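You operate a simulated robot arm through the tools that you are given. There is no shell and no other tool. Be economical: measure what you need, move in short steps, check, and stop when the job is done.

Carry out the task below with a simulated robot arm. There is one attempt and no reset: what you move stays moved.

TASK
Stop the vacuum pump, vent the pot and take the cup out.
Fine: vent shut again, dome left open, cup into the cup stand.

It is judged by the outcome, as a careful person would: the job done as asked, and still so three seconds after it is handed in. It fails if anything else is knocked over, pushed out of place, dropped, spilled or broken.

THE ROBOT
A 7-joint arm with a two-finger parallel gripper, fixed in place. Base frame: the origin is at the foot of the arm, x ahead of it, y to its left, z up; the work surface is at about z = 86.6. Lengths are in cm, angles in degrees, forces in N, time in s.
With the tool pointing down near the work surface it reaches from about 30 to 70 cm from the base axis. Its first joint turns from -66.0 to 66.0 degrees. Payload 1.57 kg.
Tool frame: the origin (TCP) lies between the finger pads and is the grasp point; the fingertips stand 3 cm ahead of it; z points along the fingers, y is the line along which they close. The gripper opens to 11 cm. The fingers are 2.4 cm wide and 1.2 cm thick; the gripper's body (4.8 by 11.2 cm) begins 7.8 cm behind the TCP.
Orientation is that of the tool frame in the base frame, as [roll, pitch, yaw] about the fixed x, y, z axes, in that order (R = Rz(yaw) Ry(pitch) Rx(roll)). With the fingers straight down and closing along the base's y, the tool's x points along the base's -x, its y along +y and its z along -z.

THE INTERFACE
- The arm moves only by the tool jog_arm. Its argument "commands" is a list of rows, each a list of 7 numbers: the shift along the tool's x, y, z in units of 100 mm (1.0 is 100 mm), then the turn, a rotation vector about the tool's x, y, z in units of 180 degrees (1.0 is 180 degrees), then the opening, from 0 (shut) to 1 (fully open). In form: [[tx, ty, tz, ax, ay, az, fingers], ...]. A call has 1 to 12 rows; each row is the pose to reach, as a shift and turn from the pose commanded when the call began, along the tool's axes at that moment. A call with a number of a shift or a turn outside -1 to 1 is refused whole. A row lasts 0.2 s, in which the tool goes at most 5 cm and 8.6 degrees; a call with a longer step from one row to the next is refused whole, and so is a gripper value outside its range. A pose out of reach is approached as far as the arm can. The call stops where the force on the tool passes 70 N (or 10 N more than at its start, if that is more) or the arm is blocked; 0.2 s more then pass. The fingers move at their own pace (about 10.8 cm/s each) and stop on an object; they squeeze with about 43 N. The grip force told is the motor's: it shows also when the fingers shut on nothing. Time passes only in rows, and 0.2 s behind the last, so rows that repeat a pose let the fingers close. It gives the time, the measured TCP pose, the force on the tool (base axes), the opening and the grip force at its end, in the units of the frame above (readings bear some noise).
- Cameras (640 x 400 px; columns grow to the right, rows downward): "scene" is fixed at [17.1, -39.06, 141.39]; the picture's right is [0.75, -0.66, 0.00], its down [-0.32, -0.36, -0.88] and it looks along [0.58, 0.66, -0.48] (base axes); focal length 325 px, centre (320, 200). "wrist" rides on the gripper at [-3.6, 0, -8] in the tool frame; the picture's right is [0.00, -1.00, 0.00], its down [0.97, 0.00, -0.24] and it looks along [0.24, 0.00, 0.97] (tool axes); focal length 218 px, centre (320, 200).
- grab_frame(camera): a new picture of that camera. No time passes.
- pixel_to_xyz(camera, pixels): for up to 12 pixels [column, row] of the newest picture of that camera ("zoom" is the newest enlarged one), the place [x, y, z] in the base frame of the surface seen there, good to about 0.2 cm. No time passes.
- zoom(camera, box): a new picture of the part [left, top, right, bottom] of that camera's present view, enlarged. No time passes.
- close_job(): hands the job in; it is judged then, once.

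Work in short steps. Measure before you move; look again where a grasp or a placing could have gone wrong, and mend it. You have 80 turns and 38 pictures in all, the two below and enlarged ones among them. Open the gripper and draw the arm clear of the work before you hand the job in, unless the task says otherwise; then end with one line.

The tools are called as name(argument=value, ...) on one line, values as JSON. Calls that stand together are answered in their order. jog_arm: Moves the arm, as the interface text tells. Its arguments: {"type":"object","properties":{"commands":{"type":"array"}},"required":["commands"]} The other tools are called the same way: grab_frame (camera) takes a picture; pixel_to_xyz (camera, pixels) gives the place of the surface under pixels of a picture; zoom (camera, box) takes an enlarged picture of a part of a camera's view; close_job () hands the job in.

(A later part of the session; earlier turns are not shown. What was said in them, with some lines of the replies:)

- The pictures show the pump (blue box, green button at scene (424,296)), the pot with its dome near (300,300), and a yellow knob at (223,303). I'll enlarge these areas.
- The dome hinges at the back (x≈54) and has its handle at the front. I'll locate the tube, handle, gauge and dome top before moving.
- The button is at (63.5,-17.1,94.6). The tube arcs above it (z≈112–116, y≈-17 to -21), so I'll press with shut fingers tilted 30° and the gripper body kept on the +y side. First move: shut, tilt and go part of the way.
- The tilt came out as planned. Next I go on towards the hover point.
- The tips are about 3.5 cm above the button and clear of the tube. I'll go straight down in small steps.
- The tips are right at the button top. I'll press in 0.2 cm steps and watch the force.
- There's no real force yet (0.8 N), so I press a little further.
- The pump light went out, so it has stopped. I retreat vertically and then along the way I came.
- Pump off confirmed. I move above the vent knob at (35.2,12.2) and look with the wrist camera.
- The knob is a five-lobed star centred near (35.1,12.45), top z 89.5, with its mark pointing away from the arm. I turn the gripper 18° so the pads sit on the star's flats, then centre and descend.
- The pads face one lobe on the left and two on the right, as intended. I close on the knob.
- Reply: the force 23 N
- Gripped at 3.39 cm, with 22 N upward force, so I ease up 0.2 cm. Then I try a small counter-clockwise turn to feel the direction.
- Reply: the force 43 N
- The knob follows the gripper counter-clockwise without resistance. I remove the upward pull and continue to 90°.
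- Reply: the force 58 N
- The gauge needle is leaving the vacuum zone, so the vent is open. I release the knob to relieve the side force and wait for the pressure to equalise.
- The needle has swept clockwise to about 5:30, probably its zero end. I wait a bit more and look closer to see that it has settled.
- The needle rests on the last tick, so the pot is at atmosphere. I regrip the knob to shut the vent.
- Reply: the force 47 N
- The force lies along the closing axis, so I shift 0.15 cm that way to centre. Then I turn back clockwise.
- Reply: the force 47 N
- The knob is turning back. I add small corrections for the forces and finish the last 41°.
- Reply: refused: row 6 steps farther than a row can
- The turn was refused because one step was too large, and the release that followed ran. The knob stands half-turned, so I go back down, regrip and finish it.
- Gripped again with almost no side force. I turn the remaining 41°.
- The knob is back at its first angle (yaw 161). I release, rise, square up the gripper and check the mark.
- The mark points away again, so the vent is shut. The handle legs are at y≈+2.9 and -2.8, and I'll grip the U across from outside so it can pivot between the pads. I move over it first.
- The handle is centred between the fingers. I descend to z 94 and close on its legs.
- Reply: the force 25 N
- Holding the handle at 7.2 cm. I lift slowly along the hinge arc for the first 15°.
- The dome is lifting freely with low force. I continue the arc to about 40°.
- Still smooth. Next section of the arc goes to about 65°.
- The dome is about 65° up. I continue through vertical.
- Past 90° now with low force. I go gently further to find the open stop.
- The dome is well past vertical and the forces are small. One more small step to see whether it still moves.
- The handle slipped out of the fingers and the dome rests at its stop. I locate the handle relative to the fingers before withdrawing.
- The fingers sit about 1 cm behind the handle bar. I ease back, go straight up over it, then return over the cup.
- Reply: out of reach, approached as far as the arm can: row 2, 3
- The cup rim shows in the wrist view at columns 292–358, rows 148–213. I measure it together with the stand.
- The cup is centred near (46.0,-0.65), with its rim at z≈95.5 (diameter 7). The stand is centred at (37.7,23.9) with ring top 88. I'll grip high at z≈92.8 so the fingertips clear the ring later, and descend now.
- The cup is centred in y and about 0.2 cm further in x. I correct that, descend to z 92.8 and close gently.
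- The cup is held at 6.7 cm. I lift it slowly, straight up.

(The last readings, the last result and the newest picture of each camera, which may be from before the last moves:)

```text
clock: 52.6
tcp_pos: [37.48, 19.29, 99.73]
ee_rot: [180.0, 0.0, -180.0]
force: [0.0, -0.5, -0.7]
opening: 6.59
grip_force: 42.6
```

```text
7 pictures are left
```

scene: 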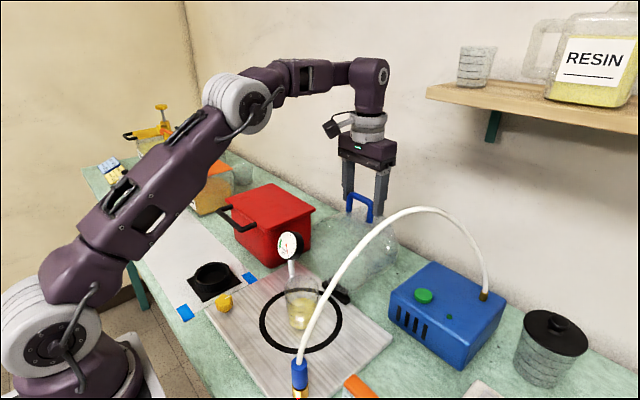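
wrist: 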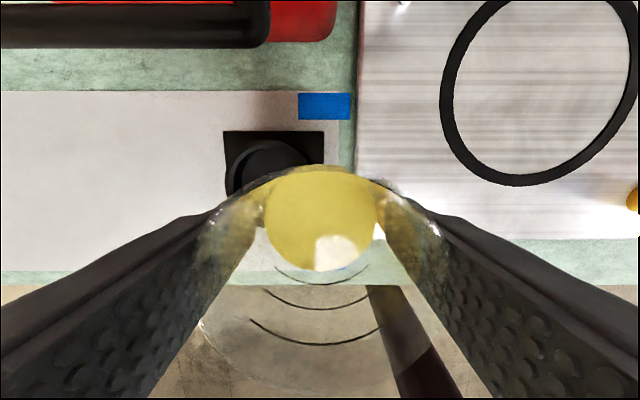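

The cup is centred on the TCP. I move the last 4.6 cm in y to sit above the stand centre (37.7,23.9) and check with the scene view.

jog_arm(commands=[[0, 0.06, 0, 0, 0, 0, 0.57], [0, 0.16, 0, 0, 0, 0, 0.57], [-0.01, 0.28, 0, 0, 0, 0, 0.57], [-0.02, 0.38, 0, 0, 0, 0, 0.57], [-0.02, 0.44, 0, 0, 0, 0, 0.57], [-0.02, 0.46, 0, 0, 0, 0, 0.57], [-0.02, 0.46, 0.15, 0, 0, 0, 0.57], [-0.02, 0.46, 0.3, 0, 0, 0, 0.57], [-0.02, 0.46, 0.42, 0, 0, 0, 0.57], [-0.02, 0.46, 0.45, 0, 0, 0, 0.57]])

zoom(camera="scene", box=[150, 200, 290, 320])

grab_frame(camera="wrist")

```text
clock: 54.8
tcp_pos: [37.71, 23.94, 95.05]
ee_rot: [179.9, 0.0, 180.0]
force: [0.1, -0.6, -1.3]
opening: 6.6
grip_force: 43.1
```

```text
3.33 times, centred on (220, 260) of scene
```

zoom: 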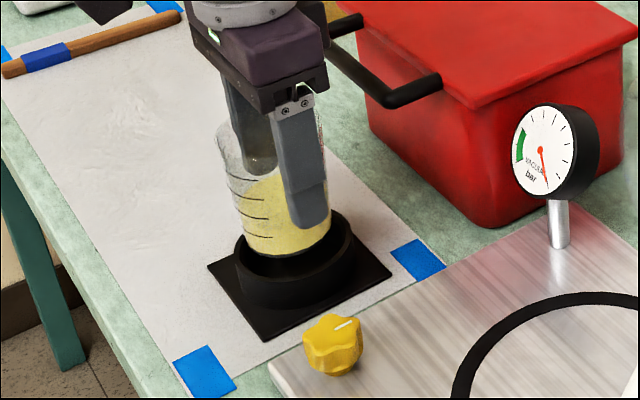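

```text
5 pictures are left
```

wrist: 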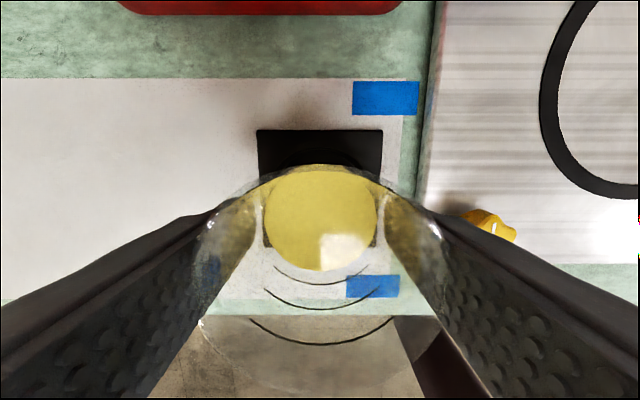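

The cup stands over the ring and is well centred (plate edges symmetric at columns 258–382 in the wrist view). I lower slowly, watching the force.

jog_arm(commands=[[0, 0, 0.04, 0, 0, 0, 0.57], [0, 0, 0.08, 0, 0, 0, 0.57], [0, 0, 0.12, 0, 0, 0, 0.57], [0, 0, 0.16, 0, 0, 0, 0.57], [0, 0, 0.2, 0, 0, 0, 0.57], [0, 0, 0.24, 0, 0, 0, 0.57]])

```text
clock: 56.2
tcp_pos: [37.79, 23.88, 92.79]
ee_rot: [180.0, -0.1, -179.9]
force: [0.2, -0.9, -1.7]
opening: 6.59
grip_force: 43.2
```

No contact yet, so the base is inside the ring. I go on in finer steps.

jog_arm(commands=[[0, 0, 0.03, 0, 0, 0, 0.57], [0, 0, 0.06, 0, 0, 0, 0.57], [0, 0, 0.08, 0, 0, 0, 0.57]])

zoom(camera="scene", box=[150, 200, 290, 320])

```text
clock: 57.0
tcp_pos: [37.63, 24.03, 92.1]
ee_rot: [-180.0, 0.0, -180.0]
force: [-0.2, 0.6, -1.3]
opening: 6.61
grip_force: 43.1
```

```text
3.33 times, centred on (220, 260) of scene
```

zoom: 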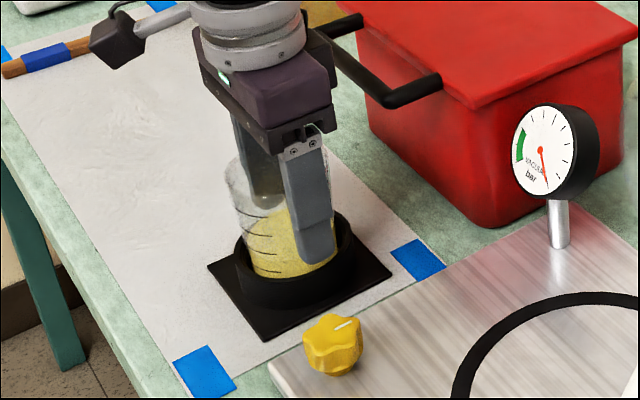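

The base is inside the ring and there is no contact yet. I continue in 0.1 cm steps.

jog_arm(commands=[[0, 0, 0.01, 0, 0, 0, 0.57], [0, 0, 0.02, 0, 0, 0, 0.57], [0, 0, 0.03, 0, 0, 0, 0.57], [0, 0, 0.04, 0, 0, 0, 0.57]])

jog_arm(commands=[[0, 0, 0.01, 0, 0, 0, 0.57], [0, 0, 0.02, 0, 0, 0, 0.57]])

```text
clock: 58.0
tcp_pos: [37.64, 23.95, 91.58]
ee_rot: [-180.0, 0.1, 180.0]
force: [0.4, 0.0, -1.5]
opening: 6.61
grip_force: 42.8
```

```text
clock: 58.6
tcp_pos: [37.66, 24.0, 91.41]
ee_rot: [-180.0, 0.1, 180.0]
force: [-1.8, -1.1, 1.6]
opening: 6.62
grip_force: 43.4
```

The vertical force changed sign, so the base touches the floor. I release gently and rise.

jog_arm(commands=[[0, 0, 0, 0, 0, 0, 0.62], [0, 0, 0, 0, 0, 0, 0.7], [0, 0, 0, 0, 0, 0, 0.8], [0, 0, 0, 0, 0, 0, 0.85], [0, 0, -0.2, 0, 0, 0, 0.85], [0, 0, -0.6, 0, 0, 0, 0.85], [0, 0, -1, 0, 0, 0, 0.85]])

jog_arm(commands=[[0, 0, -0.5, 0, 0, 0, 0.85], [0, 0, -1, 0, 0, 0, 0.85], [0, -0.4, -1, 0, 0, 0, 0.85], [0, -0.8, -1, 0, 0, 0, 0.85], [0, -1, -1, 0, 0, 0, 0.85]])

grab_frame(camera="scene")

zoom(camera="scene", box=[150, 160, 440, 360])

```text
clock: 60.2
tcp_pos: [37.58, 23.91, 101.38]
ee_rot: [-180.0, 0.0, 180.0]
force: [0.8, -0.1, -0.4]
opening: 9.35
grip_force: 0.0
```

```text
clock: 61.4
tcp_pos: [37.65, 14.1, 111.46]
ee_rot: [-180.0, -0.1, -180.0]
force: [0.1, -0.4, 0.1]
opening: 9.33
grip_force: 0.0
```

```text
3 pictures are left
```

scene: 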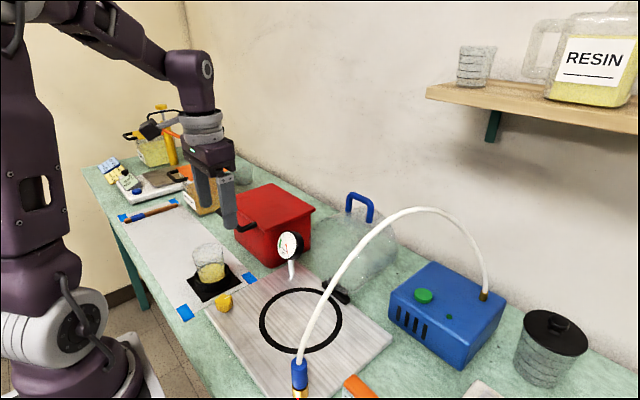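

```text
2.00 times, centred on (295, 260) of scene
```

zoom: 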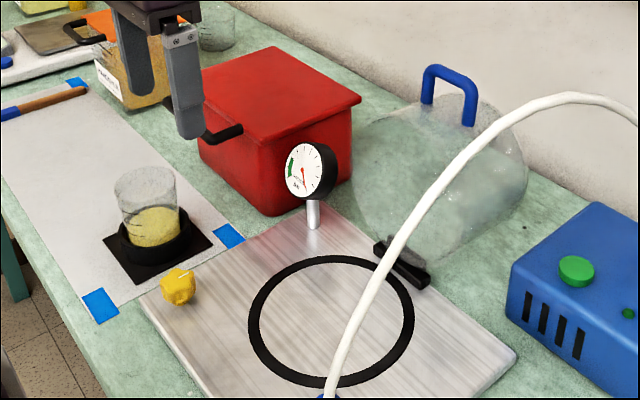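

The cup stands upright in the stand, the dome is open at its stop, the vent mark is back at shut, and the pump light is off. The arm is clear and the gripper open, so I hand the job in.

close_job()

```text
The job is handed in.
```

The pump is off, the pot was vented and the vent shut again, the dome is open, and the cup is in the cup stand.
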